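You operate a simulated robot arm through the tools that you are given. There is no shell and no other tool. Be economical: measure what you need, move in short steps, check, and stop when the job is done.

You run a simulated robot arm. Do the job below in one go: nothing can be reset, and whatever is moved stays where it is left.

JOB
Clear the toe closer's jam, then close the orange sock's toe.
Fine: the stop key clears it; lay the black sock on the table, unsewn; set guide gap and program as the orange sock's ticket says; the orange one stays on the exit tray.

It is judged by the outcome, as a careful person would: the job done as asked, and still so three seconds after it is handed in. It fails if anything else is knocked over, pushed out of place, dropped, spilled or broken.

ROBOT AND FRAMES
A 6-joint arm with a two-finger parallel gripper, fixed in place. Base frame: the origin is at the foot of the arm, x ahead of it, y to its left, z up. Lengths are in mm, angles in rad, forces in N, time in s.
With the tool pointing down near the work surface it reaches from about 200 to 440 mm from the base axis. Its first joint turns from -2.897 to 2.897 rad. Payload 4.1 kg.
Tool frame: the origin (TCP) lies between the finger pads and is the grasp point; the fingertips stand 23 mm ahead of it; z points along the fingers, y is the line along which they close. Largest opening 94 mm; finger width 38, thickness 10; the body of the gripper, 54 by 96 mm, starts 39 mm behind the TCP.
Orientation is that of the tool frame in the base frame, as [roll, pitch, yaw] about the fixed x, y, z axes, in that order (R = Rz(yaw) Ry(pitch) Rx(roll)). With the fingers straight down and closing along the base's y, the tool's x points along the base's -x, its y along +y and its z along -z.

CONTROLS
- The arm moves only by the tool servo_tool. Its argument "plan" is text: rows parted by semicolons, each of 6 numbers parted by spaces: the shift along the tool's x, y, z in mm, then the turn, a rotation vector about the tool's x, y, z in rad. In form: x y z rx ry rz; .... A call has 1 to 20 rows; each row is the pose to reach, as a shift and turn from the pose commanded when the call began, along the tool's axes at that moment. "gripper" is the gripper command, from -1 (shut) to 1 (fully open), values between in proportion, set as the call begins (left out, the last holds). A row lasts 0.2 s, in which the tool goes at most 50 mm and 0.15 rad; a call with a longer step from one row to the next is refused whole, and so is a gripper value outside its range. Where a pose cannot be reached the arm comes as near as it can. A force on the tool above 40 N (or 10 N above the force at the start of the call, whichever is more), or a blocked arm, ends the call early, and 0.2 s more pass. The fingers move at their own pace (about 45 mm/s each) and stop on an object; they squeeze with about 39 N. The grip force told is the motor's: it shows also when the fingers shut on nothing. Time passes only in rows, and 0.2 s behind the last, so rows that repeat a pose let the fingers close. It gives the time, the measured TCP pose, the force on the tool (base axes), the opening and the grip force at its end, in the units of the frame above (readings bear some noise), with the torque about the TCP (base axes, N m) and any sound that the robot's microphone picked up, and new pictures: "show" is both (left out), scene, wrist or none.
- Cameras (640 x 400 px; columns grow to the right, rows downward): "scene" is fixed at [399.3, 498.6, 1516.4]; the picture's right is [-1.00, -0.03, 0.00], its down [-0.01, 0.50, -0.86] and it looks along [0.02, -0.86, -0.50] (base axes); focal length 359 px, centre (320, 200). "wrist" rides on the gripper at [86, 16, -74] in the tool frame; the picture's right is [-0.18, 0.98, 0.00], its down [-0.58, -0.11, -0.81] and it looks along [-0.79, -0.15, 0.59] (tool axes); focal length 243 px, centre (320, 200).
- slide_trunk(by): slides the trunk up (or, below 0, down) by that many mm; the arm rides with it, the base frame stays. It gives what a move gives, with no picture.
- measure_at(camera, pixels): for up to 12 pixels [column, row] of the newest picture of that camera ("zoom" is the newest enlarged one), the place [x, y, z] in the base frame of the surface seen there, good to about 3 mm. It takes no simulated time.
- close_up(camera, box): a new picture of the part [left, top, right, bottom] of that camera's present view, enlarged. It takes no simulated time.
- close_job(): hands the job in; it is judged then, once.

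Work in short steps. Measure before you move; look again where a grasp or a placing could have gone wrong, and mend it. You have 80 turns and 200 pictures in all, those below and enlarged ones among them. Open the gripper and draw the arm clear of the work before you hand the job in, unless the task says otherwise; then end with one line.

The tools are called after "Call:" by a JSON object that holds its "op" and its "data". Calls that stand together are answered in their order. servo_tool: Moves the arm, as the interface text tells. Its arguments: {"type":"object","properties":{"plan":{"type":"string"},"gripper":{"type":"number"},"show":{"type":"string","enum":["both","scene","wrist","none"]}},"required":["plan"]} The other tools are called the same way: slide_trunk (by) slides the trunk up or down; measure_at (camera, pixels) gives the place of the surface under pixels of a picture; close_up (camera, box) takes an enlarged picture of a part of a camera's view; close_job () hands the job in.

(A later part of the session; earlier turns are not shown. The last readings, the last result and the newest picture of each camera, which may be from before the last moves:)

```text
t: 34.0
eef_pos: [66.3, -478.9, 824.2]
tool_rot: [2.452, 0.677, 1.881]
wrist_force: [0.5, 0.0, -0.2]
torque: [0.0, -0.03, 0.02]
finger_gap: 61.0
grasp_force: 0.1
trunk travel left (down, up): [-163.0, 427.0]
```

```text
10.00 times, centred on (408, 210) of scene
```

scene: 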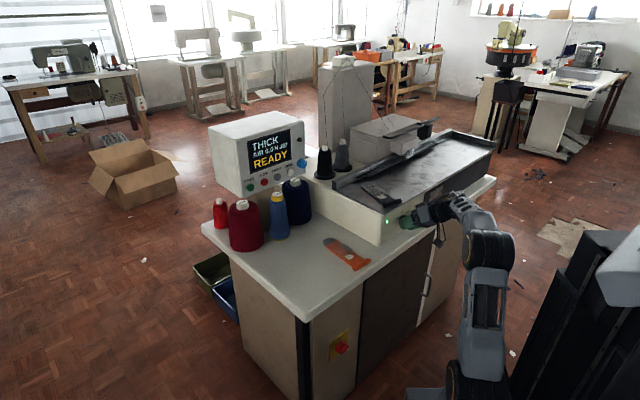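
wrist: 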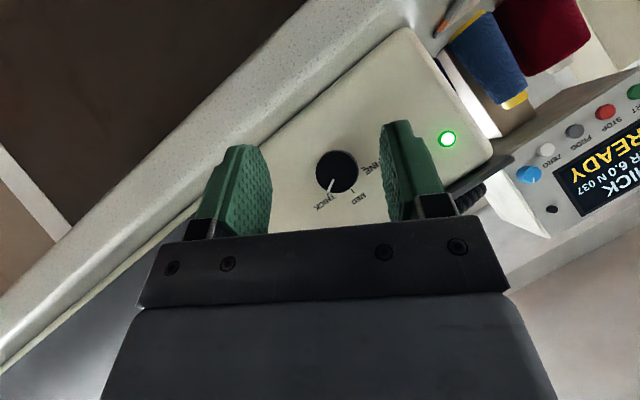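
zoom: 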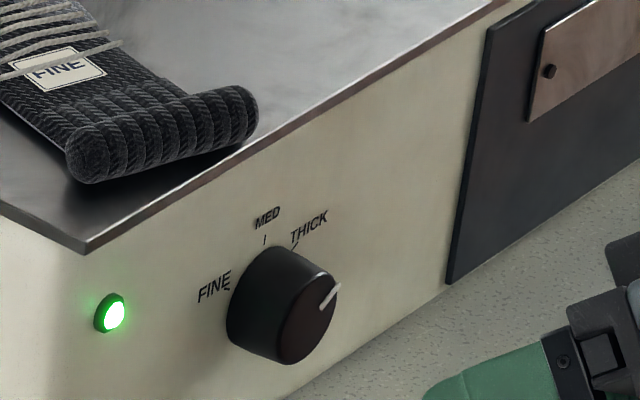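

The gap is set to THICK. Now I inspect the black sock and the chain inlet closely, and the orange sock, measuring both.

Call:
{"op": "close_up", "data": {"camera": "scene", "box": [330, 165, 410, 215]}}

Call:
{"op": "measure_at", "data": {"camera": "zoom", "pixels": [[205, 225], [250, 182], [245, 210], [375, 335], [455, 320], [420, 375], [565, 340], [500, 340], [175, 155], [300, 150], [270, 95], [345, 105]]}}

Call:
{"op": "close_up", "data": {"camera": "scene", "box": [375, 120, 495, 195]}}

Call:
{"op": "measure_at", "data": {"camera": "zoom", "pixels": [[140, 195], [330, 110], [390, 75], [250, 165], [215, 185], [420, 140], [560, 75], [600, 110], [300, 250], [230, 140], [170, 110], [60, 230]]}}

```text
8.00 times, centred on (370, 190) of scene
```

zoom: 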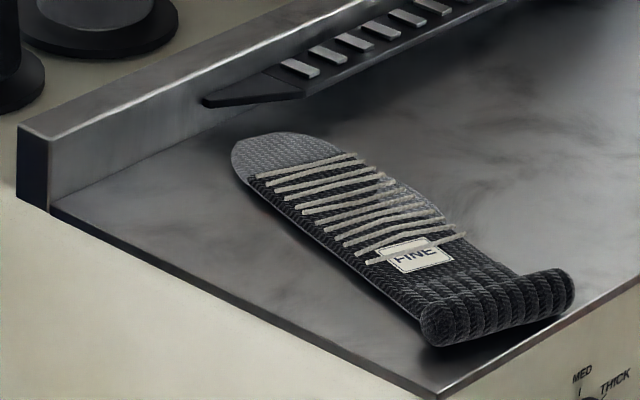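

```text
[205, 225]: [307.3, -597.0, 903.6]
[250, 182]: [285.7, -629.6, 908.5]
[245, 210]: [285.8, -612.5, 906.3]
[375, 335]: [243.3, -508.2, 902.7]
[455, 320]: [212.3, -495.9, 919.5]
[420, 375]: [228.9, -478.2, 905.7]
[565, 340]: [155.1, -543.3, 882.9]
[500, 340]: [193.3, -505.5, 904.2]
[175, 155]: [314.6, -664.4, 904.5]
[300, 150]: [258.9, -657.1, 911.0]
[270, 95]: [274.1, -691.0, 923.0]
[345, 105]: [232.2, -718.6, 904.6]
```

```text
5.33 times, centred on (435, 158) of scene
```

zoom: 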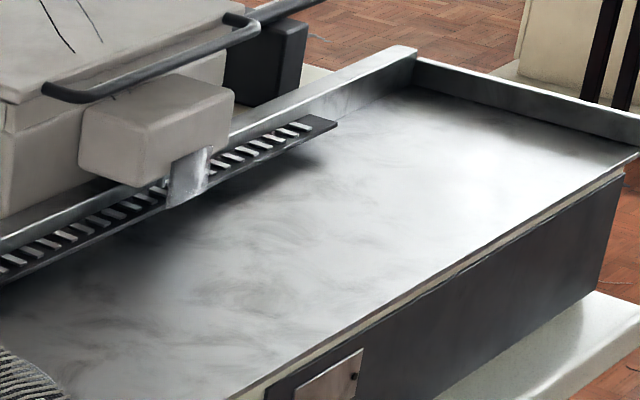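

```text
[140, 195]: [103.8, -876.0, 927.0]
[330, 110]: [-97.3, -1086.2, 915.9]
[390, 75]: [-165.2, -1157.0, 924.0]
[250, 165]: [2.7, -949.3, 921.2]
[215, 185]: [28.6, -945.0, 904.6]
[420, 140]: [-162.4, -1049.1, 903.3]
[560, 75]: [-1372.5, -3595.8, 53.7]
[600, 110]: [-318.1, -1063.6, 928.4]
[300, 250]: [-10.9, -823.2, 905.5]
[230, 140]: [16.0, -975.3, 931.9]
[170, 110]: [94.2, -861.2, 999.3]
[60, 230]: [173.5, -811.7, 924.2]
```

I record the black sock's exact pose in the inlet as a reference, and the orange sock's too, with finer measurements.

Call:
{"op": "close_up", "data": {"camera": "scene", "box": [350, 175, 398, 205]}}

Call:
{"op": "measure_at", "data": {"camera": "zoom", "pixels": [[190, 95], [150, 60], [120, 110], [225, 165], [310, 130], [330, 210], [440, 320], [525, 290], [610, 260], [470, 250], [400, 300], [535, 320]]}}

Call:
{"op": "close_up", "data": {"camera": "scene", "box": [318, 232, 374, 274]}}

Call:
{"op": "measure_at", "data": {"camera": "zoom", "pixels": [[110, 80], [60, 60], [140, 120], [240, 100], [200, 180], [300, 170], [370, 360], [440, 330], [520, 290], [330, 290], [420, 240], [240, 230]]}}

```text
13.33 times, centred on (374, 190) of scene
```

zoom: 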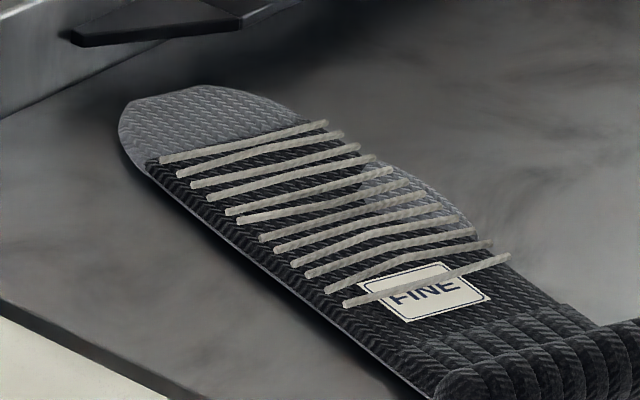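

```text
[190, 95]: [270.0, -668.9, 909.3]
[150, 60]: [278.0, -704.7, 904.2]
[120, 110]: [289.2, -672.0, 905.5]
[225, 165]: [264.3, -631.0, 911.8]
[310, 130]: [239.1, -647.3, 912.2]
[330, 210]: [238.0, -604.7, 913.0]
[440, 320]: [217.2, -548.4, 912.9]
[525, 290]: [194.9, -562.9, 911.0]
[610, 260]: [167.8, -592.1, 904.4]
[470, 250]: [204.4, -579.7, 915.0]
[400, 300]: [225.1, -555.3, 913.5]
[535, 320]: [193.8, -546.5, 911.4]
```

```text
9.52 times, centred on (346, 253) of scene
```

zoom: 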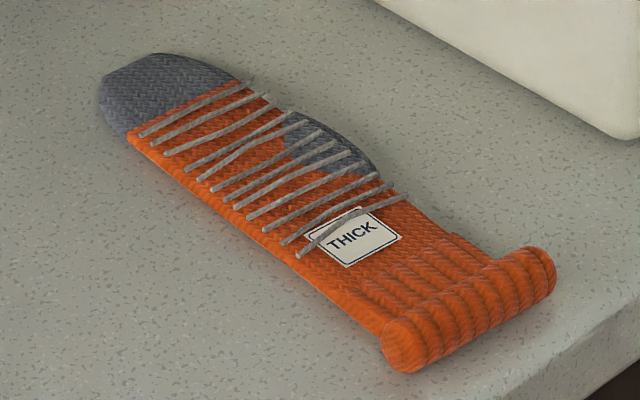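

```text
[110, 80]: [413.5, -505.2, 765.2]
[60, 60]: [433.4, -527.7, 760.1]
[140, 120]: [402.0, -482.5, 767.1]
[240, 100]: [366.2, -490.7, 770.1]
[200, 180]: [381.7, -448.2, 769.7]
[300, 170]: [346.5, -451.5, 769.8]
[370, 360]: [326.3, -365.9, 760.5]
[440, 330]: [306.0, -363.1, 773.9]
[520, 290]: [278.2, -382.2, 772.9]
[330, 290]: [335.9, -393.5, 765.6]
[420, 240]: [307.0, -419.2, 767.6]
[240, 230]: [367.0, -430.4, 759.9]
```

References recorded: black sock cuff ≈(195,-503,912), toe ≈(273,-670), axis −65°; orange cuff ≈(297,-372,768), toe ≈(400,-520), axis −55°. I raise the trunk for steeper tool reach and undo the roll.

Call:
{"op": "slide_trunk", "data": {"by": 300}}

Call:
{"op": "servo_tool", "data": {"plan": "0 0 0 0.09 0 -0.095; 0 0 0 0.18 0 -0.19; 0 0 0 0.27 0 -0.285; 0 0 0 0.363 0 -0.378; 0 0 0 0.363 0 -0.378", "gripper": 0.75, "show": "none"}}

```text
t: 37.0
eef_pos: [65.6, -476.9, 1123.6]
tool_rot: [2.452, 0.676, 1.88]
wrist_force: [0.8, 0.0, -0.4]
torque: [0.0, -0.02, -0.03]
finger_gap: 61.0
grasp_force: 0.0
trunk travel left (down, up): [-463.0, 127.0]
```

```text
t: 38.2
eef_pos: [66.1, -477.3, 1123.3]
tool_rot: [-3.132, 0.806, 2.364]
wrist_force: [-0.1, -0.6, 0.0]
torque: [0.01, 0.01, -0.01]
finger_gap: 82.1
grasp_force: 0.2
trunk travel left (down, up): [-463.0, 127.0]
```

Now I yaw to the black sock's heading (−65°) and move above its cuff.

Call:
{"op": "servo_tool", "data": {"plan": "-6 18 32 0.065 0 0.062; -12 36 65 0.13 0 0.125; -18 54 98 0.195 0 0.187; -23 72 130 0.26 0 0.249; -23 72 130 0.26 0 0.249", "show": "none"}}

Call:
{"op": "servo_tool", "data": {"plan": "0 0 0 0 0.12 0; 0 0 0 0 0.24 0; 0 0 0 0 0.37 0; 0 0 0 0 0.37 0", "show": "both"}}

```text
t: 39.4
eef_pos: [193.2, -503.7, 1051.4]
tool_rot: [-3.133, 0.806, 2.0]
wrist_force: [-0.7, 0.2, -0.6]
torque: [0.0, 0.01, 0.01]
finger_gap: 82.4
grasp_force: 0.1
trunk travel left (down, up): [-463.0, 127.0]
```

```text
t: 40.4
eef_pos: [168.7, -502.5, 1034.2]
tool_rot: [3.093, 0.467, 2.001]
wrist_force: [0.2, 0.7, 0.0]
torque: [-0.02, 0.01, 0.0]
finger_gap: 82.5
grasp_force: 0.0
out of reach, approached as far as the arm can: row 2, 3, 4
trunk travel left (down, up): [-463.0, 127.0]
```

scene: 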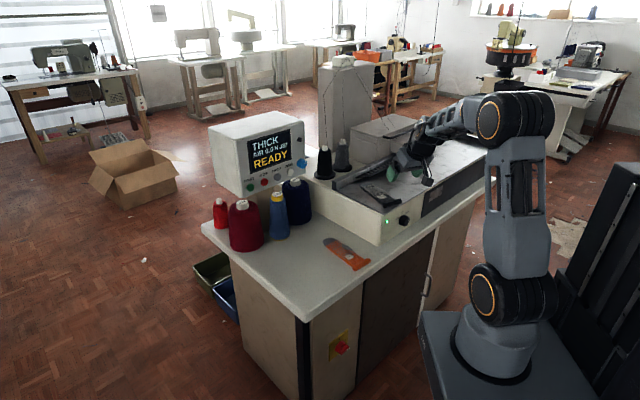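
wrist: 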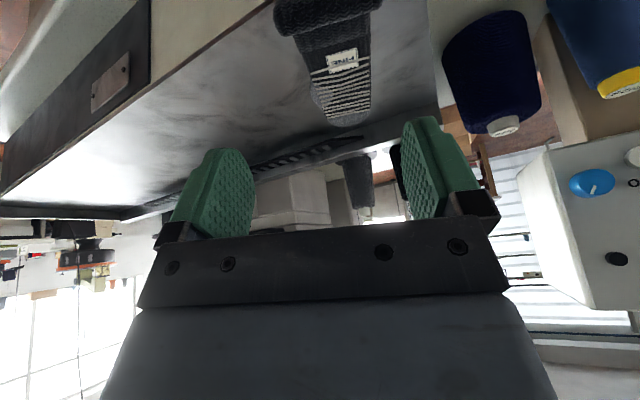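

The tilt was limited. I look closer at the arm's posture to understand why.

Call:
{"op": "close_up", "data": {"camera": "scene", "box": [376, 70, 576, 350]}}

Call:
{"op": "measure_at", "data": {"camera": "scene", "pixels": [[513, 293], [500, 118], [545, 115], [440, 125], [424, 140], [450, 110], [520, 200], [465, 118], [412, 168], [428, 180]]}}

```text
1.43 times, centred on (476, 210) of scene
```

zoom: 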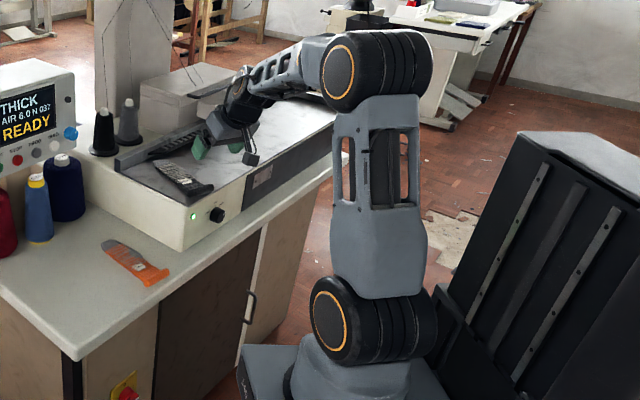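

```text
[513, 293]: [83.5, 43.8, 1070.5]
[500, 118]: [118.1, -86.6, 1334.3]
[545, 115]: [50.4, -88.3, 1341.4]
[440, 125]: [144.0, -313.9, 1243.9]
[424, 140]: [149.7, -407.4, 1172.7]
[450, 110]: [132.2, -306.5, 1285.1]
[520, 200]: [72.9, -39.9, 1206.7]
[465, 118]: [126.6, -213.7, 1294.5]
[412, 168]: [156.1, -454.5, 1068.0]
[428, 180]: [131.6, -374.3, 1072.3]
```

The tilt is about 63° now, short by roughly 25 mm in position. Going lower should ease it; I descend to about z 960 over the cuff.

Call:
{"op": "servo_tool", "data": {"plan": "8 8 24 0.016 0 0; 16 16 48 0.03 0 0; 24 24 71 0.048 0 0; 24 24 71 0.048 0 0", "show": "both"}}

```text
t: 41.4
eef_pos: [188.8, -497.5, 955.4]
tool_rot: [3.125, 0.477, 2.001]
wrist_force: [0.1, 0.4, -0.4]
torque: [-0.01, 0.02, 0.01]
finger_gap: 82.3
grasp_force: 0.0
out of reach, approached as far as the arm can: row 2, 3, 4
trunk travel left (down, up): [-463.0, 127.0]
```

scene: 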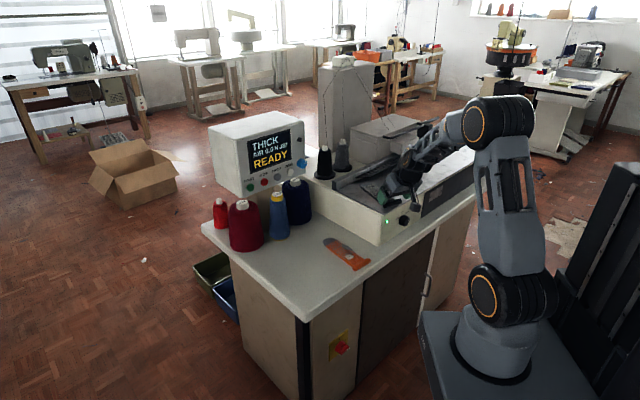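
wrist: 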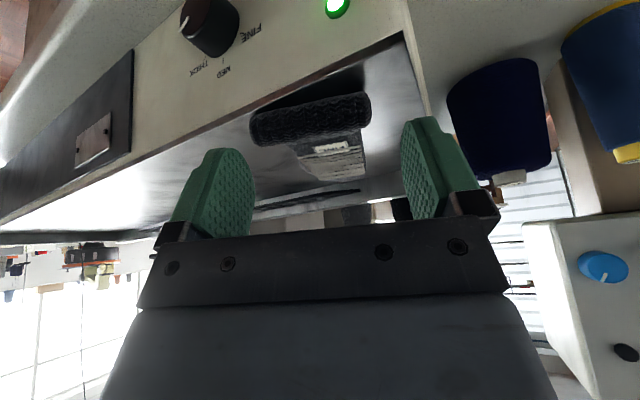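

I'm nearly there, and the wrist view shows the cuff at (311,118). I measure the cuff ends and sock here for alignment.

Call:
{"op": "measure_at", "data": {"camera": "wrist", "pixels": [[258, 128], [311, 118], [364, 108], [311, 130], [310, 105], [333, 150], [300, 148], [362, 138], [340, 178], [300, 90]]}}

Call:
{"op": "close_up", "data": {"camera": "wrist", "box": [230, 80, 400, 186]}}

```text
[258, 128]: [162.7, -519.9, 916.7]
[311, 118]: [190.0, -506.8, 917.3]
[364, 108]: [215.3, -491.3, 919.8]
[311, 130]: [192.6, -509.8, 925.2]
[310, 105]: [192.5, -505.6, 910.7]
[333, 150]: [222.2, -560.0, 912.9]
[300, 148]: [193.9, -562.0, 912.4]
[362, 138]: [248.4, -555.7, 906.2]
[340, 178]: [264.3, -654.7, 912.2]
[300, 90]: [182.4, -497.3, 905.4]
```

```text
3.76 times, centred on (315, 133) of wrist
```

zoom: 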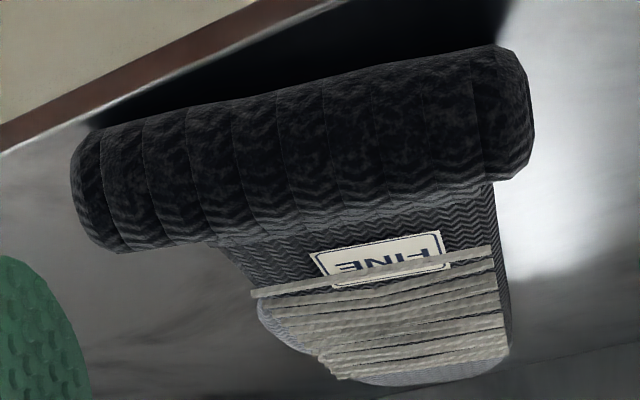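

The roll is 66 mm long, centred at (189,-506,915). I lower the open jaws around it, with the tip corner about 3 mm above the tray.

Call:
{"op": "servo_tool", "data": {"plan": "0.5 -2 5 -0.007 -0.015 -0.013; 1 -3 12 -0.014 -0.03 -0.026; 1.5 -3.5 17 -0.02 -0.045 -0.04; 1.6 -3.5 19.5 -0.02 -0.045 -0.04; 1.6 -3.5 19.5 -0.02 -0.045 -0.04", "gripper": 1, "show": "both"}}

Call:
{"op": "close_up", "data": {"camera": "scene", "box": [340, 160, 436, 220]}}

```text
t: 42.6
eef_pos: [190.4, -505.8, 938.0]
tool_rot: [-3.141, 0.512, 2.048]
wrist_force: [-0.6, 0.0, 0.9]
torque: [0.01, 0.0, 0.0]
finger_gap: 93.8
grasp_force: 0.1
trunk travel left (down, up): [-463.0, 127.0]
```

scene: 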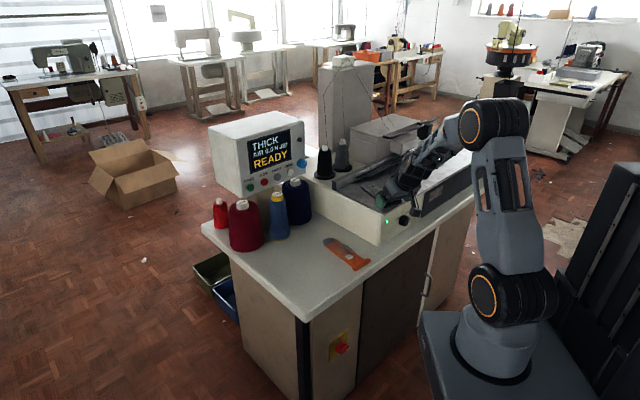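
wrist: 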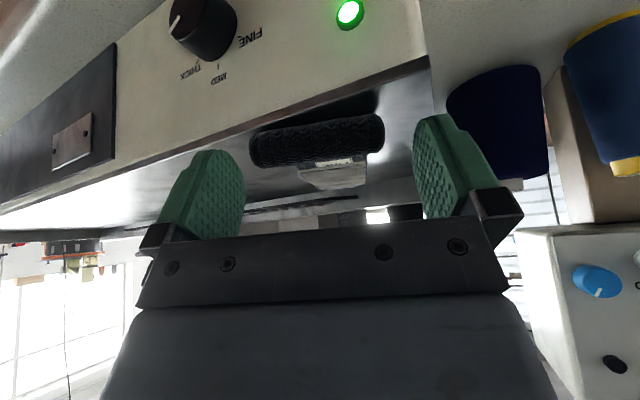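

```text
6.67 times, centred on (388, 190) of scene
```

zoom: 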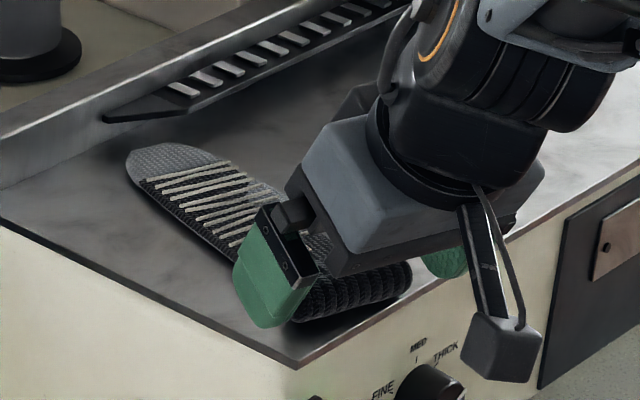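

The jaws straddle the cuff with no contact. I close on it.

Call:
{"op": "servo_tool", "data": {"plan": "0 0 0 0 0 0; 0 0 0 0 0 0; 0 0 0 0 0 0; 0 0 0 0 0 0; 0 0 0 0 0 0", "gripper": -1, "show": "wrist"}}

```text
t: 43.8
eef_pos: [190.6, -506.9, 937.2]
tool_rot: [-3.141, 0.514, 2.046]
wrist_force: [0.3, 0.7, 0.1]
torque: [0.0, 0.05, 0.03]
finger_gap: 68.8
grasp_force: 38.9
trunk travel left (down, up): [-463.0, 127.0]
```

wrist: 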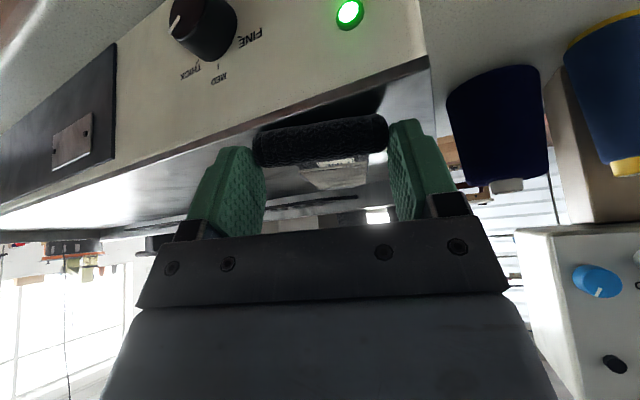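

The cuff is held at 68.8 mm. Before moving I check the table's free area and the cones, and I lift the sock straight up.

Call:
{"op": "servo_tool", "data": {"plan": "-10 0 -17 0 0 0; -29 0 -52 0 0 0; -49 0 -87 0 0 0; -49 0 -87 0 0 0", "show": "both"}}

Call:
{"op": "measure_at", "data": {"camera": "scene", "pixels": [[246, 249], [220, 226], [279, 238], [297, 222], [306, 316], [204, 229], [270, 290], [246, 215], [300, 270], [279, 215], [330, 300], [375, 262]]}}

```text
t: 44.8
eef_pos: [184.0, -505.0, 1033.9]
tool_rot: [3.129, 0.519, 2.046]
wrist_force: [0.5, -0.3, 0.6]
torque: [-0.02, -0.03, -0.02]
finger_gap: 0.0
grasp_force: 39.2
out of reach, approached as far as the arm can: row 3, 4
trunk travel left (down, up): [-463.0, 127.0]
```

scene: 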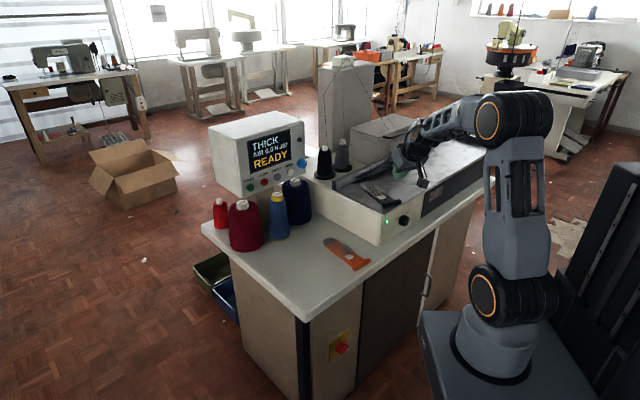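
wrist: 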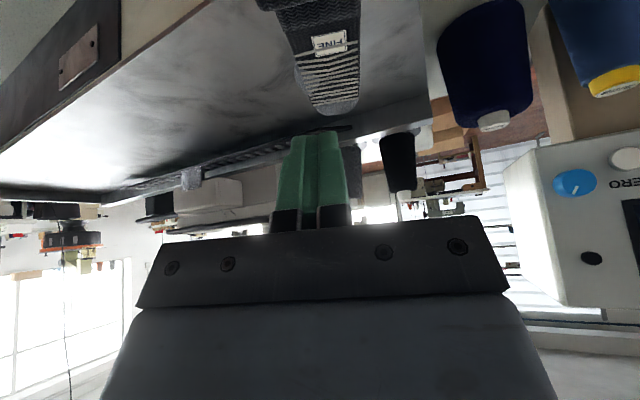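

```text
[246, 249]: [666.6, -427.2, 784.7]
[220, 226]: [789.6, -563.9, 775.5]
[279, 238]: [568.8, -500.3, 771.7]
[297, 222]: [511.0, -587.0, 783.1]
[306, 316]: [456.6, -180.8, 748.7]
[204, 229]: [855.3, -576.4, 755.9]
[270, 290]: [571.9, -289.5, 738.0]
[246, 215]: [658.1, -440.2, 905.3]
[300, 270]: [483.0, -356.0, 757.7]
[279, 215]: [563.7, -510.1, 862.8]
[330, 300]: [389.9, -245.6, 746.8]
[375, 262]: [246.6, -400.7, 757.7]
```

The sock slipped out: the rounded fingertip corner barely overlapped the roll. I re-measure the cuff, which seems unmoved, before a deeper retry.

Call:
{"op": "close_up", "data": {"camera": "scene", "box": [350, 170, 414, 210]}}

Call:
{"op": "measure_at", "data": {"camera": "zoom", "pixels": [[290, 300], [340, 320], [410, 290], [350, 345], [300, 335], [430, 315], [120, 130], [280, 260], [360, 240]]}}

```text
10.00 times, centred on (382, 190) of scene
```

zoom: 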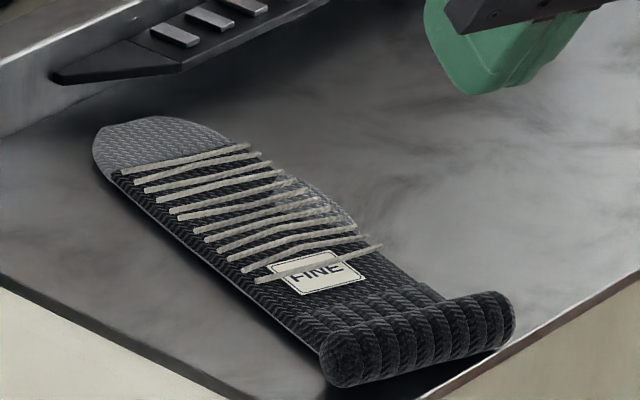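

```text
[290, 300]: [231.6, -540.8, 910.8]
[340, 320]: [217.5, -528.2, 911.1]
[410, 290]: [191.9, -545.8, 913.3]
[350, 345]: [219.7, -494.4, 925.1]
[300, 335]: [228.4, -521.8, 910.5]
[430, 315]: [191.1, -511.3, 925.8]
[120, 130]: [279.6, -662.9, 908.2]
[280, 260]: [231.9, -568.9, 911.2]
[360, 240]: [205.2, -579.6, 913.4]
```

The cuff is now centred near (195,-506), tops at 925. I go down again, about 7 mm deeper than before, opening wide first.

Call:
{"op": "servo_tool", "data": {"plan": "0 0 0 0 0 0; 0 0 0 0 0 0; 0 0 0 0 0 0; 0 0 0 0 0 0; 15 4 30 0 0 0; 28 8.4 60 0 0 0; 40 8.4 84 0 0 0; 42.5 8.4 89 0 0 0; 45 8.4 93 0 0 0; 45 8.4 93 0 0 0", "gripper": 1, "show": "both"}}

Call:
{"op": "close_up", "data": {"camera": "scene", "box": [340, 160, 436, 220]}}

```text
t: 47.0
eef_pos: [195.1, -507.3, 934.2]
tool_rot: [-3.141, 0.521, 2.049]
wrist_force: [2.1, 1.0, 25.0]
torque: [0.69, -1.08, 0.21]
finger_gap: 93.8
grasp_force: 0.1
trunk travel left (down, up): [-463.0, 127.0]
```

scene: 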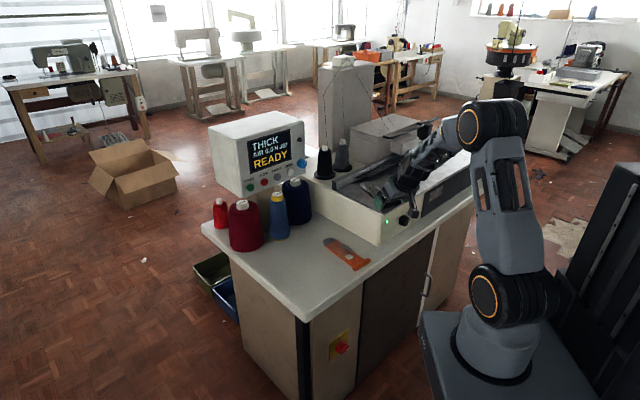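
wrist: 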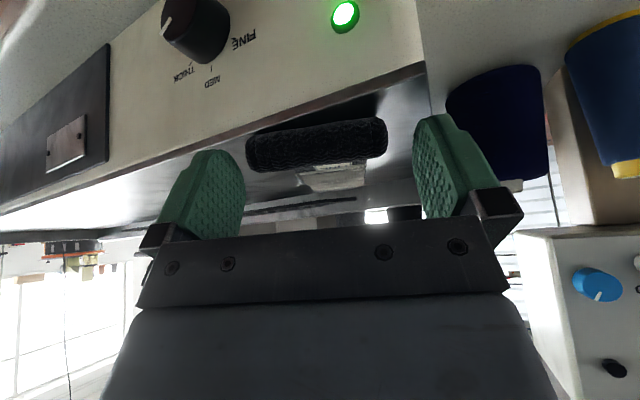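

```text
6.67 times, centred on (388, 190) of scene
```

zoom: 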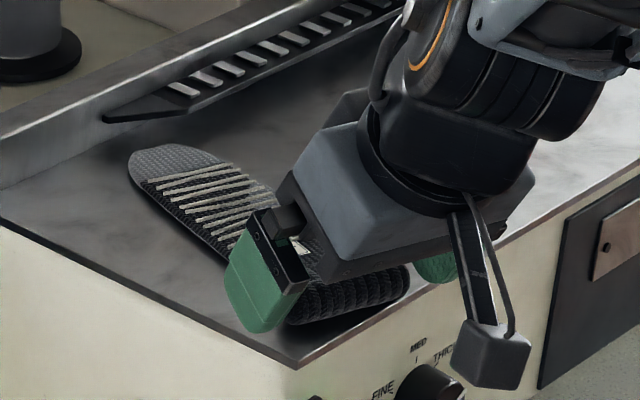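

The tip touched the tray at z 934 (25 N), so I ease off 1.5 mm, close, and make a slow 8 mm test lift.

Call:
{"op": "servo_tool", "data": {"plan": "-0.8 0 -1.5 0 0 0; -0.8 0 -1.5 0 0 0; -0.8 0 -1.5 0 0 0; -0.8 0 -1.5 0 0 0; -0.8 0 -1.5 0 0 0; -0.8 0 -1.5 0 0 0; -2 0 -4 0 0 0; -3.5 0 -6.5 0 0 0; -5 0 -9 0 0 0; -5 0 -9 0 0 0", "gripper": -1, "show": "both"}}

Call:
{"op": "close_up", "data": {"camera": "wrist", "box": [190, 80, 450, 240]}}

Call:
{"op": "close_up", "data": {"camera": "scene", "box": [340, 160, 436, 220]}}

```text
t: 47.6
eef_pos: [191.8, -509.2, 933.4]
tool_rot: [3.139, 0.518, 2.038]
wrist_force: [0.4, -1.1, 6.9]
torque: [0.15, -0.24, 0.05]
finger_gap: 69.2
grasp_force: 32.5
trunk travel left (down, up): [-463.0, 127.0]
stopped in row 2: the force on the tool passed its limit at 56 N (the readings are from after the stop); the commanded pose is now the measured one
```

scene: 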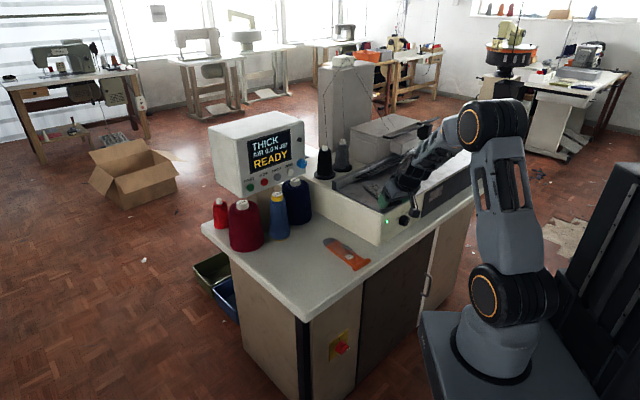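
wrist: 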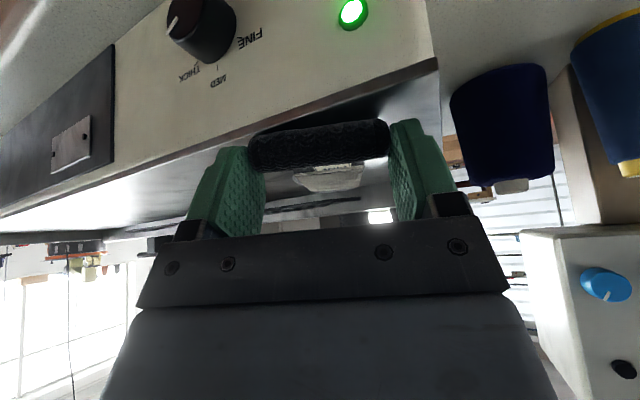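

```text
2.46 times, centred on (320, 160) of wrist
```

zoom: 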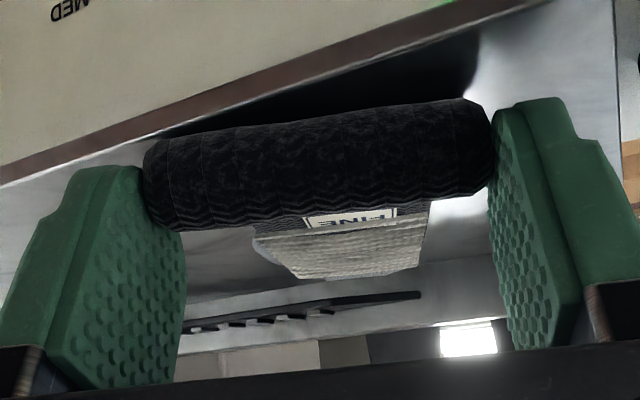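

```text
6.67 times, centred on (388, 190) of scene
```

zoom: 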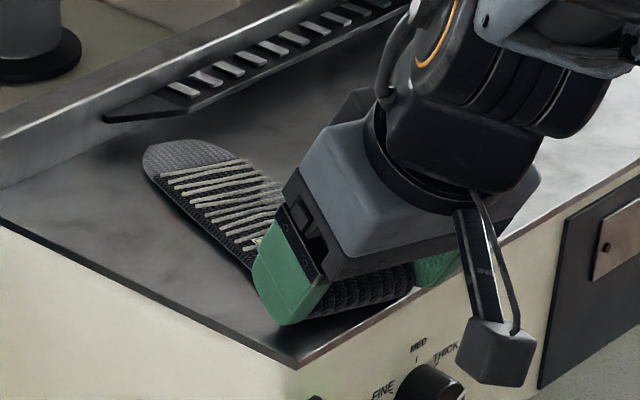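

The jaws are on the roll (69 mm gap); the stop was only tray pressure easing off. I lift slowly by 10 mm to test the hold.

Call:
{"op": "servo_tool", "data": {"plan": "-0.5 0 -0.9 0 0 0; -1 0 -1.7 0 0 0; -1.5 0 -2.6 0 0 0; -2 0 -3.5 0 0 0; -3 0 -5.2 0 0 0; -4 0 -7 0 0 0; -5 0 -8.7 0 0 0; -5 0 -8.7 0 0 0", "show": "wrist"}}

Call:
{"op": "close_up", "data": {"camera": "scene", "box": [340, 160, 436, 220]}}

```text
t: 49.4
eef_pos: [193.6, -508.1, 943.6]
tool_rot: [3.141, 0.513, 2.041]
wrist_force: [-0.6, -0.4, -0.8]
torque: [-0.03, 0.0, 0.03]
finger_gap: 68.9
grasp_force: 38.7
trunk travel left (down, up): [-463.0, 127.0]
```

wrist: 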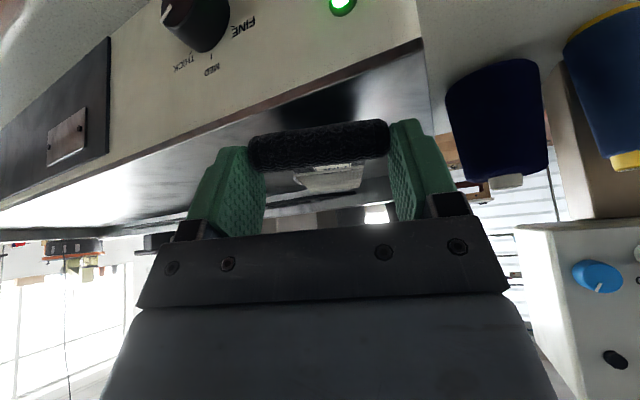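

```text
6.67 times, centred on (388, 190) of scene
```

zoom: 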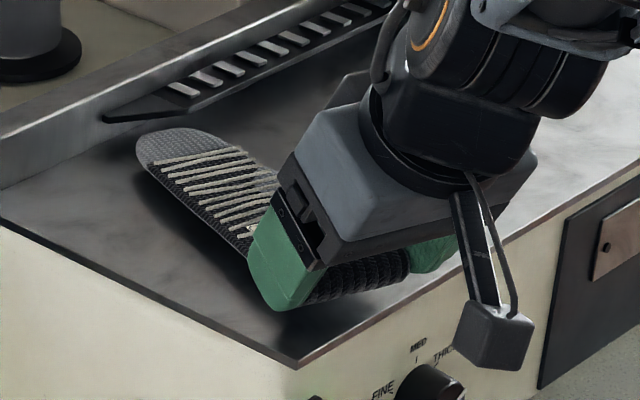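

The sock lifts with the gripper. I slowly raise it and draw it back clear of the tray.

Call:
{"op": "servo_tool", "data": {"plan": "-3 0 -5 0 0 0; -6 0 -11 0 0 0; -9 0 -16 0 0 0; -12 0 -22 0 0 0; -15 0 -27 0 0 0; -10 0 -33 0 0 0; 0 0 -40 0 0 0; 10 0 -48 0 0 0; 20 0 -55 0 0 0; 30 0 -62 0 0 0; 40 0 -68 0 0 0; 50 0 -74 0 0 0; 50 0 -74 0 0 0", "show": "both"}}

```text
t: 52.2
eef_pos: [158.4, -437.4, 983.5]
tool_rot: [3.14, 0.516, 2.045]
wrist_force: [0.7, 0.8, -0.6]
torque: [0.04, 0.03, -0.02]
finger_gap: 69.1
grasp_force: 38.7
trunk travel left (down, up): [-463.0, 127.0]
```

scene: 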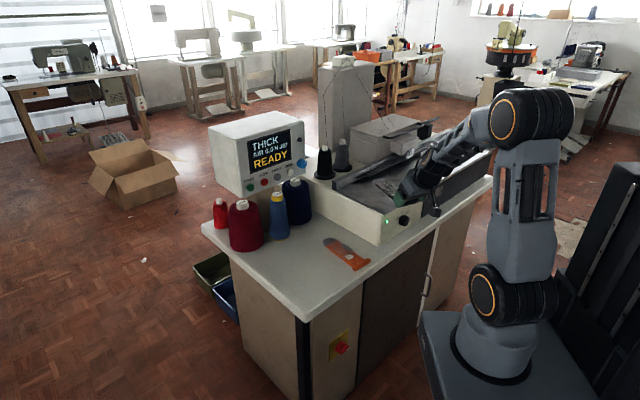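
wrist: 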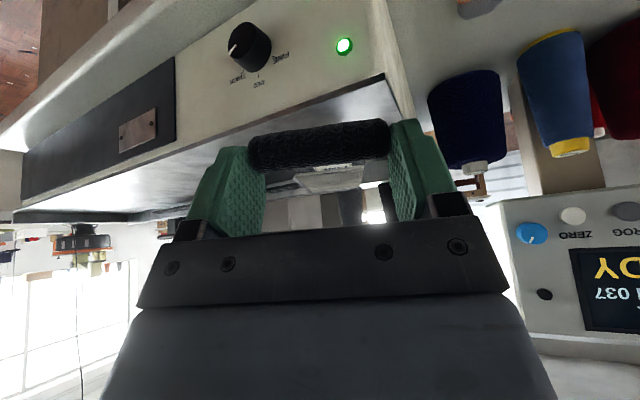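

The hold is steady. I swing across to above the free table area near (420,-300), turning the heading to about −47°.

Call:
{"op": "servo_tool", "data": {"plan": "0 20 0 -0.01 0 -0.016; 0 50 0 -0.024 0 -0.042; 0 80 0 -0.038 0 -0.067; 0 110 0 -0.052 0 -0.092; 1 140 0 -0.066 0 -0.117; 1 170 0 -0.08 0 -0.142; 1 200 0 -0.094 0 -0.167; 2 230 0 -0.108 0 -0.192; 2 260 -1 -0.122 0 -0.217; 2 285 -1 -0.134 0 -0.237; 2 296 -1 -0.138 0 -0.244; 2 296 -1 -0.138 0 -0.244", "show": "both"}}

```text
t: 54.8
eef_pos: [408.9, -293.9, 951.2]
tool_rot: [2.999, 0.534, 2.254]
wrist_force: [-0.6, 0.7, 0.0]
torque: [0.04, 0.04, -0.04]
finger_gap: 68.7
grasp_force: 39.5
out of reach, approached as far as the arm can: row 4, 5, 6, 7, 8, 9, 10, 11, 12
trunk travel left (down, up): [-463.0, 127.0]
```

scene: 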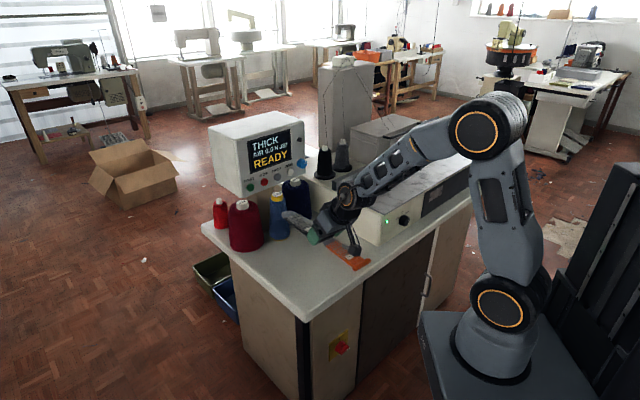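
wrist: 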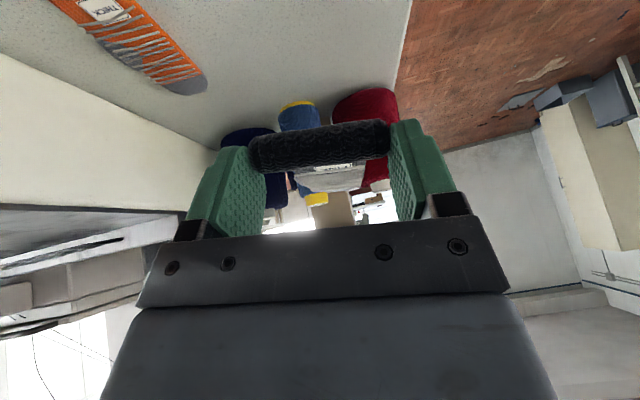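

The sock is over the free table area; I lower it with the trunk so the pose holds, then level the small roll.

Call:
{"op": "slide_trunk", "data": {"by": -115}}

Call:
{"op": "servo_tool", "data": {"plan": "0 0 0 0.05 0 0; 0 0 0 0.1 0 0; 0 0 0 0.142 0 0; 0 0 0 0.142 0 0", "show": "both"}}

Call:
{"op": "close_up", "data": {"camera": "scene", "box": [250, 190, 378, 270]}}

```text
t: 56.3
eef_pos: [408.8, -295.5, 835.6]
tool_rot: [3.001, 0.534, 2.252]
wrist_force: [-0.1, 0.0, 0.0]
torque: [0.03, 0.0, 0.01]
finger_gap: 68.7
grasp_force: 39.4
trunk travel left (down, up): [-348.0, 242.0]
```

```text
t: 57.3
eef_pos: [409.9, -295.2, 836.2]
tool_rot: [3.0, 0.534, 2.25]
wrist_force: [0.2, 0.3, -0.6]
torque: [0.04, 0.01, 0.04]
finger_gap: 68.5
grasp_force: 39.4
out of reach, approached as far as the arm can: row 2, 3, 4
trunk travel left (down, up): [-348.0, 242.0]
```

scene: 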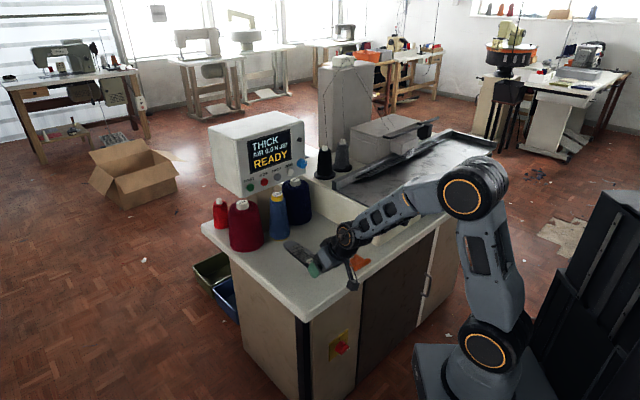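
wrist: 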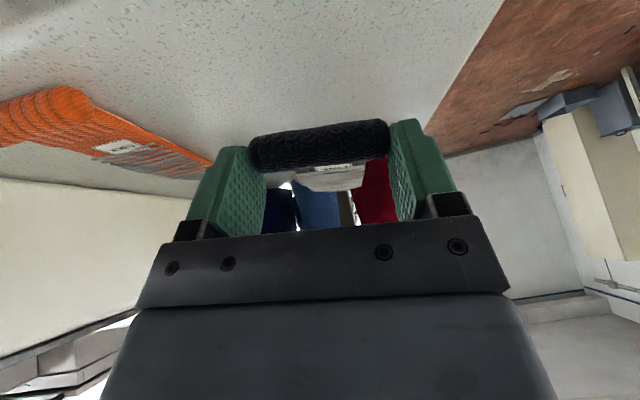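

```text
5.00 times, centred on (314, 230) of scene
```

zoom: 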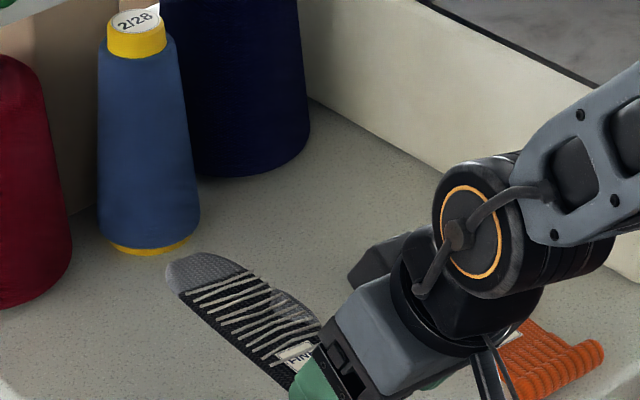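

Levelling fails at this reach with the heading off radial. I turn the heading by +0.15 and pull back 8 mm, levelling together.

Call:
{"op": "servo_tool", "data": {"plan": "2 0 -1 0.02 0 -0.04; 4 0 -2 0.035 0 -0.08; 6 0 -3 0.05 0 -0.11; 7 0 -4 0.066 0 -0.13; 7 0 -4 0.066 0 -0.13", "show": "scene"}}

Call:
{"op": "close_up", "data": {"camera": "scene", "box": [250, 190, 378, 270]}}

```text
t: 58.5
eef_pos: [414.7, -272.2, 819.9]
tool_rot: [3.019, 0.553, 2.301]
wrist_force: [0.5, -0.2, 0.4]
torque: [0.02, 0.04, -0.01]
finger_gap: 68.6
grasp_force: 39.0
out of reach, approached as far as the arm can: row 1, 2, 3, 4, 5
trunk travel left (down, up): [-348.0, 242.0]
```

scene: 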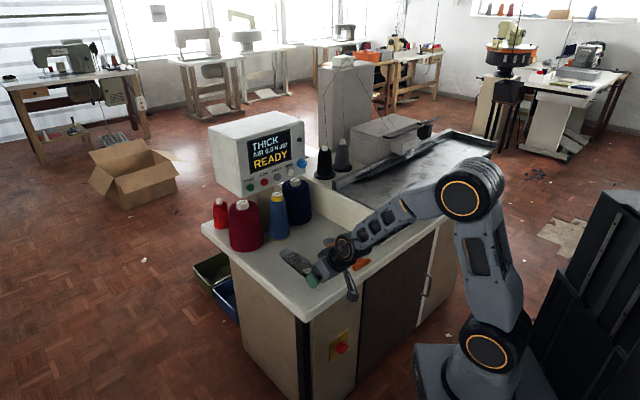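

```text
5.00 times, centred on (314, 230) of scene
```

zoom: 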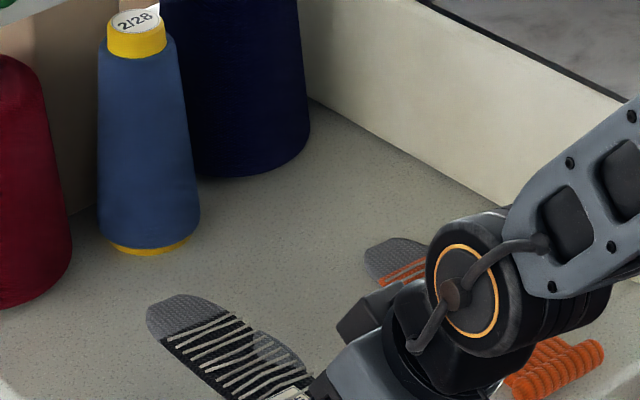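

Position is fine (roll about 30 mm inside the table edge). I lower with the trunk until nearly on the table.

Call:
{"op": "slide_trunk", "data": {"by": -22}}

Call:
{"op": "servo_tool", "data": {"plan": "0 0 0 0 0 0", "show": "both"}}

Call:
{"op": "close_up", "data": {"camera": "scene", "box": [260, 220, 388, 300]}}

```text
t: 59.2
eef_pos: [414.3, -270.7, 797.6]
tool_rot: [3.017, 0.551, 2.302]
wrist_force: [-0.2, -0.9, 0.4]
torque: [0.02, -0.01, -0.03]
finger_gap: 68.8
grasp_force: 39.4
trunk travel left (down, up): [-326.0, 264.0]
```

```text
t: 59.6
eef_pos: [414.4, -271.6, 797.7]
tool_rot: [3.017, 0.552, 2.3]
wrist_force: [-0.5, 1.0, -0.9]
torque: [0.06, 0.0, -0.03]
finger_gap: 68.3
grasp_force: 38.8
trunk travel left (down, up): [-326.0, 264.0]
```

scene: 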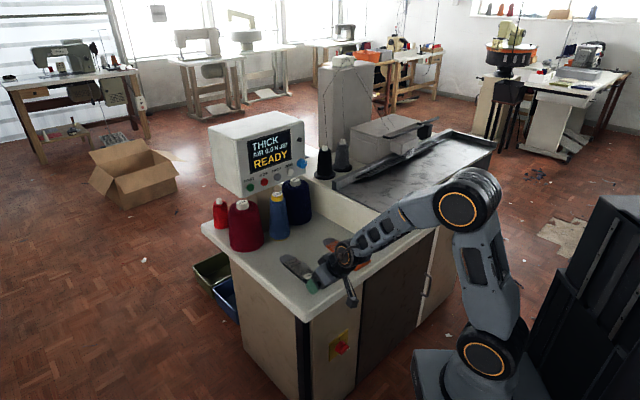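
wrist: 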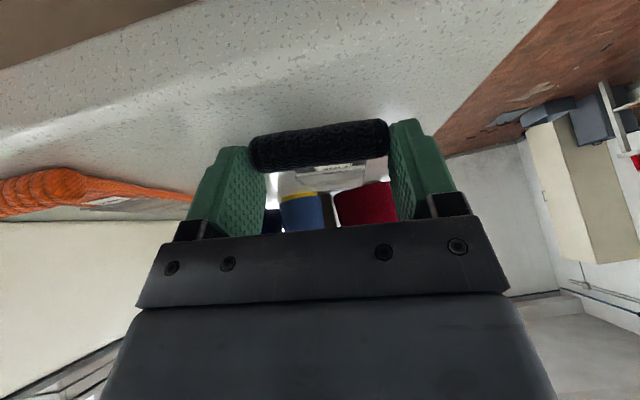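

```text
5.00 times, centred on (324, 260) of scene
```

zoom: 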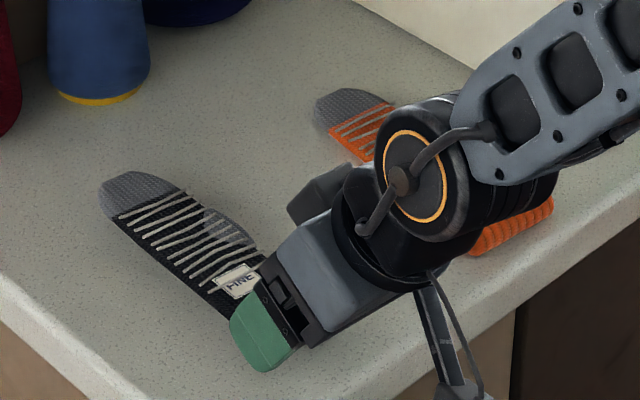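

Just above the table, clear of everything. I lower 4 mm more and then release.

Call:
{"op": "slide_trunk", "data": {"by": -4}}

Call:
{"op": "servo_tool", "data": {"plan": "0 0 0 0 0 0; 0 0 0 0 0 0; 0 0 0 0 0 0; 0 0 0 0 0 0", "gripper": 1, "show": "both"}}

```text
t: 60.1
eef_pos: [413.6, -272.0, 793.8]
tool_rot: [3.017, 0.553, 2.3]
wrist_force: [0.2, -0.5, 0.6]
torque: [0.03, 0.01, 0.03]
finger_gap: 68.5
grasp_force: 39.1
trunk travel left (down, up): [-322.0, 268.0]
```

```text
t: 61.1
eef_pos: [414.0, -271.1, 794.3]
tool_rot: [3.019, 0.554, 2.302]
wrist_force: [5.0, 5.2, 10.2]
torque: [-0.21, 0.27, -0.04]
finger_gap: 90.3
grasp_force: 0.1
trunk travel left (down, up): [-322.0, 268.0]
```

scene: 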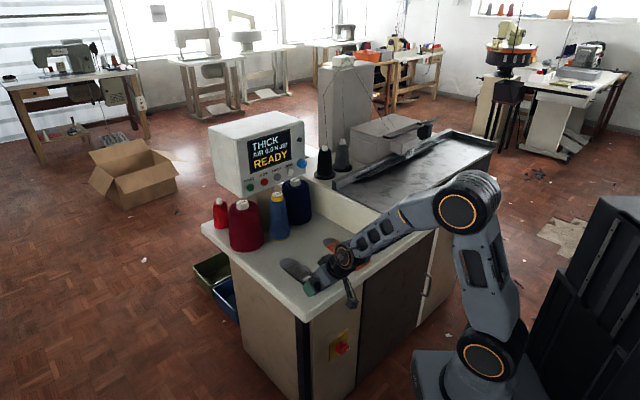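
wrist: 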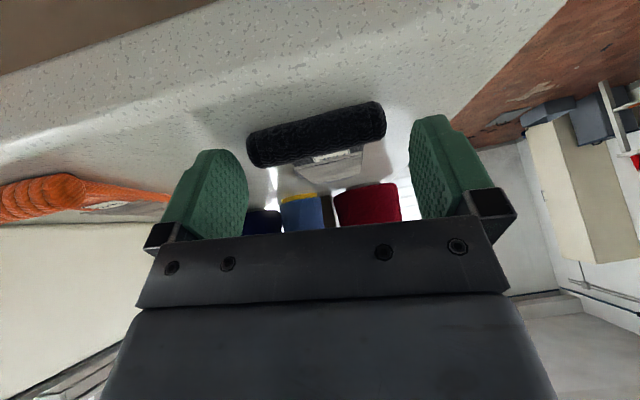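

The sock is released and flat on the table; one fingertip rests lightly on the table. I raise straight up with the trunk.

Call:
{"op": "slide_trunk", "data": {"by": 120}}

Call:
{"op": "servo_tool", "data": {"plan": "0 0 0 0 0 0", "show": "both"}}

Call:
{"op": "close_up", "data": {"camera": "scene", "box": [260, 220, 388, 300]}}

```text
t: 62.6
eef_pos: [414.4, -270.1, 913.4]
tool_rot: [3.017, 0.553, 2.301]
wrist_force: [0.6, 0.6, 0.2]
torque: [0.01, -0.01, 0.0]
finger_gap: 94.3
grasp_force: 0.1
trunk travel left (down, up): [-442.0, 148.0]
```

```text
t: 63.0
eef_pos: [414.4, -270.4, 913.7]
tool_rot: [3.018, 0.551, 2.301]
wrist_force: [-0.2, 0.2, -0.3]
torque: [-0.01, 0.05, 0.01]
finger_gap: 94.0
grasp_force: 0.1
trunk travel left (down, up): [-442.0, 148.0]
```

scene: 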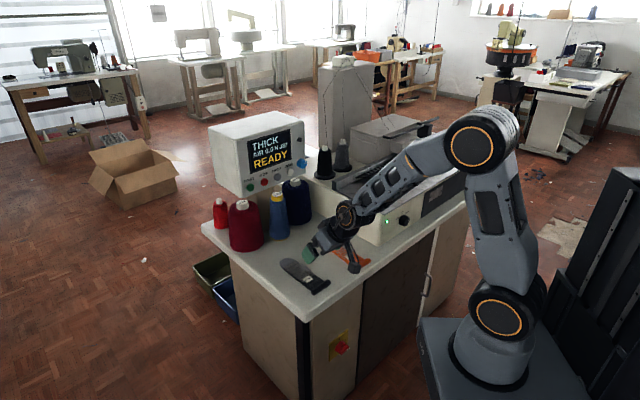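
wrist: 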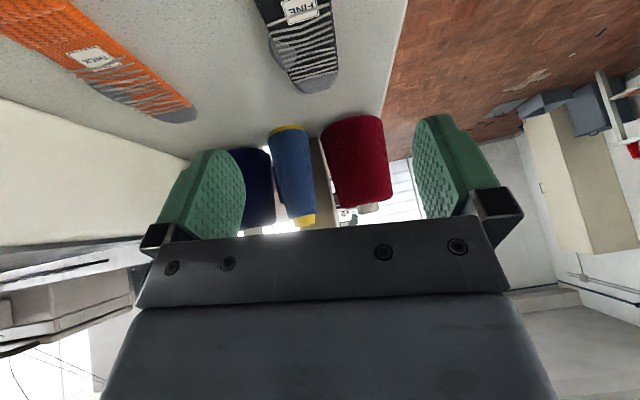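

```text
5.00 times, centred on (324, 260) of scene
```

zoom: 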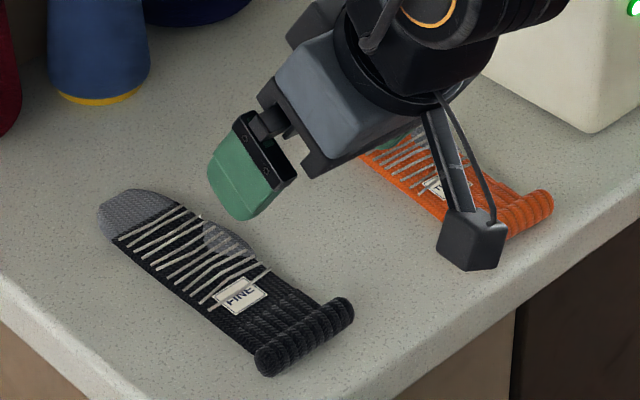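

The black sock lies flat and unsewn on the table. Now I move over the orange sock's cuff with heading −55°, levelling the tool.

Call:
{"op": "servo_tool", "data": {"plan": "0 -31 0 0.037 0 0.02; 0 -62 0 0.074 -0.005 0.04; 0 -93 0 0.112 -0.008 0.06; 0 -125 0 0.149 -0.01 0.08; 0 -156 0 0.186 -0.013 0.101; 0 -156 0 0.186 -0.013 0.101", "show": "both"}}

```text
t: 64.4
eef_pos: [305.3, -383.7, 897.7]
tool_rot: [-3.141, 0.557, 2.179]
wrist_force: [0.2, 0.0, 0.2]
torque: [-0.01, 0.01, 0.01]
finger_gap: 93.7
grasp_force: 0.1
trunk travel left (down, up): [-442.0, 148.0]
```

scene: 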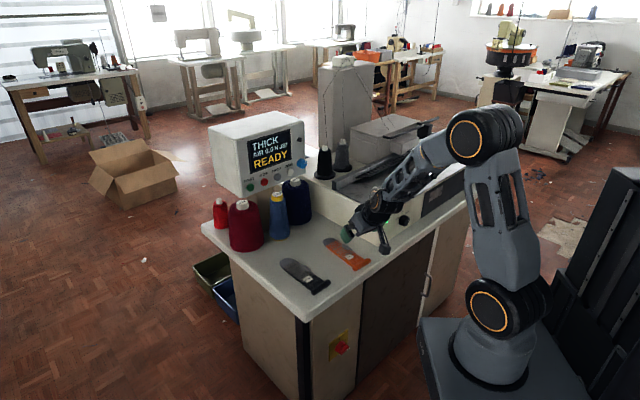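
wrist: 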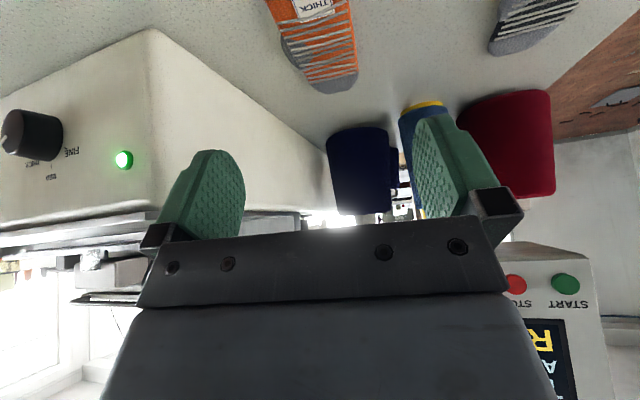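

The orange sock is in clear view of the scene camera (345,253). I measure its cuff ends and axis.

Call:
{"op": "close_up", "data": {"camera": "scene", "box": [318, 232, 382, 272]}}

Call:
{"op": "measure_at", "data": {"camera": "zoom", "pixels": [[405, 350], [390, 340], [460, 310], [470, 322], [525, 275], [540, 280], [340, 265], [390, 245], [110, 90], [200, 80], [140, 70]]}}

```text
10.00 times, centred on (350, 252) of scene
```

zoom: 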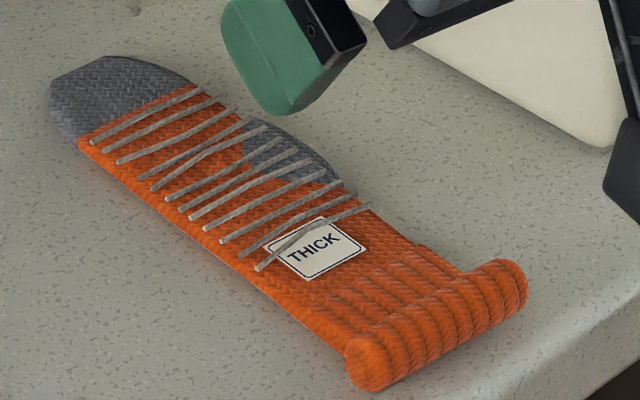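

```text
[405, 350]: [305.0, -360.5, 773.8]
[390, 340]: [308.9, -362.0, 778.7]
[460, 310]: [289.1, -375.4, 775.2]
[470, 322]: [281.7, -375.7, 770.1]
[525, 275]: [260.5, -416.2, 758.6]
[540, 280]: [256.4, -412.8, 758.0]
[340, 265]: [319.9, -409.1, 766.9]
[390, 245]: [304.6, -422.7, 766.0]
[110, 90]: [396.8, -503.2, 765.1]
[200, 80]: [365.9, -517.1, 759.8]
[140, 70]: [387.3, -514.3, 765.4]
```

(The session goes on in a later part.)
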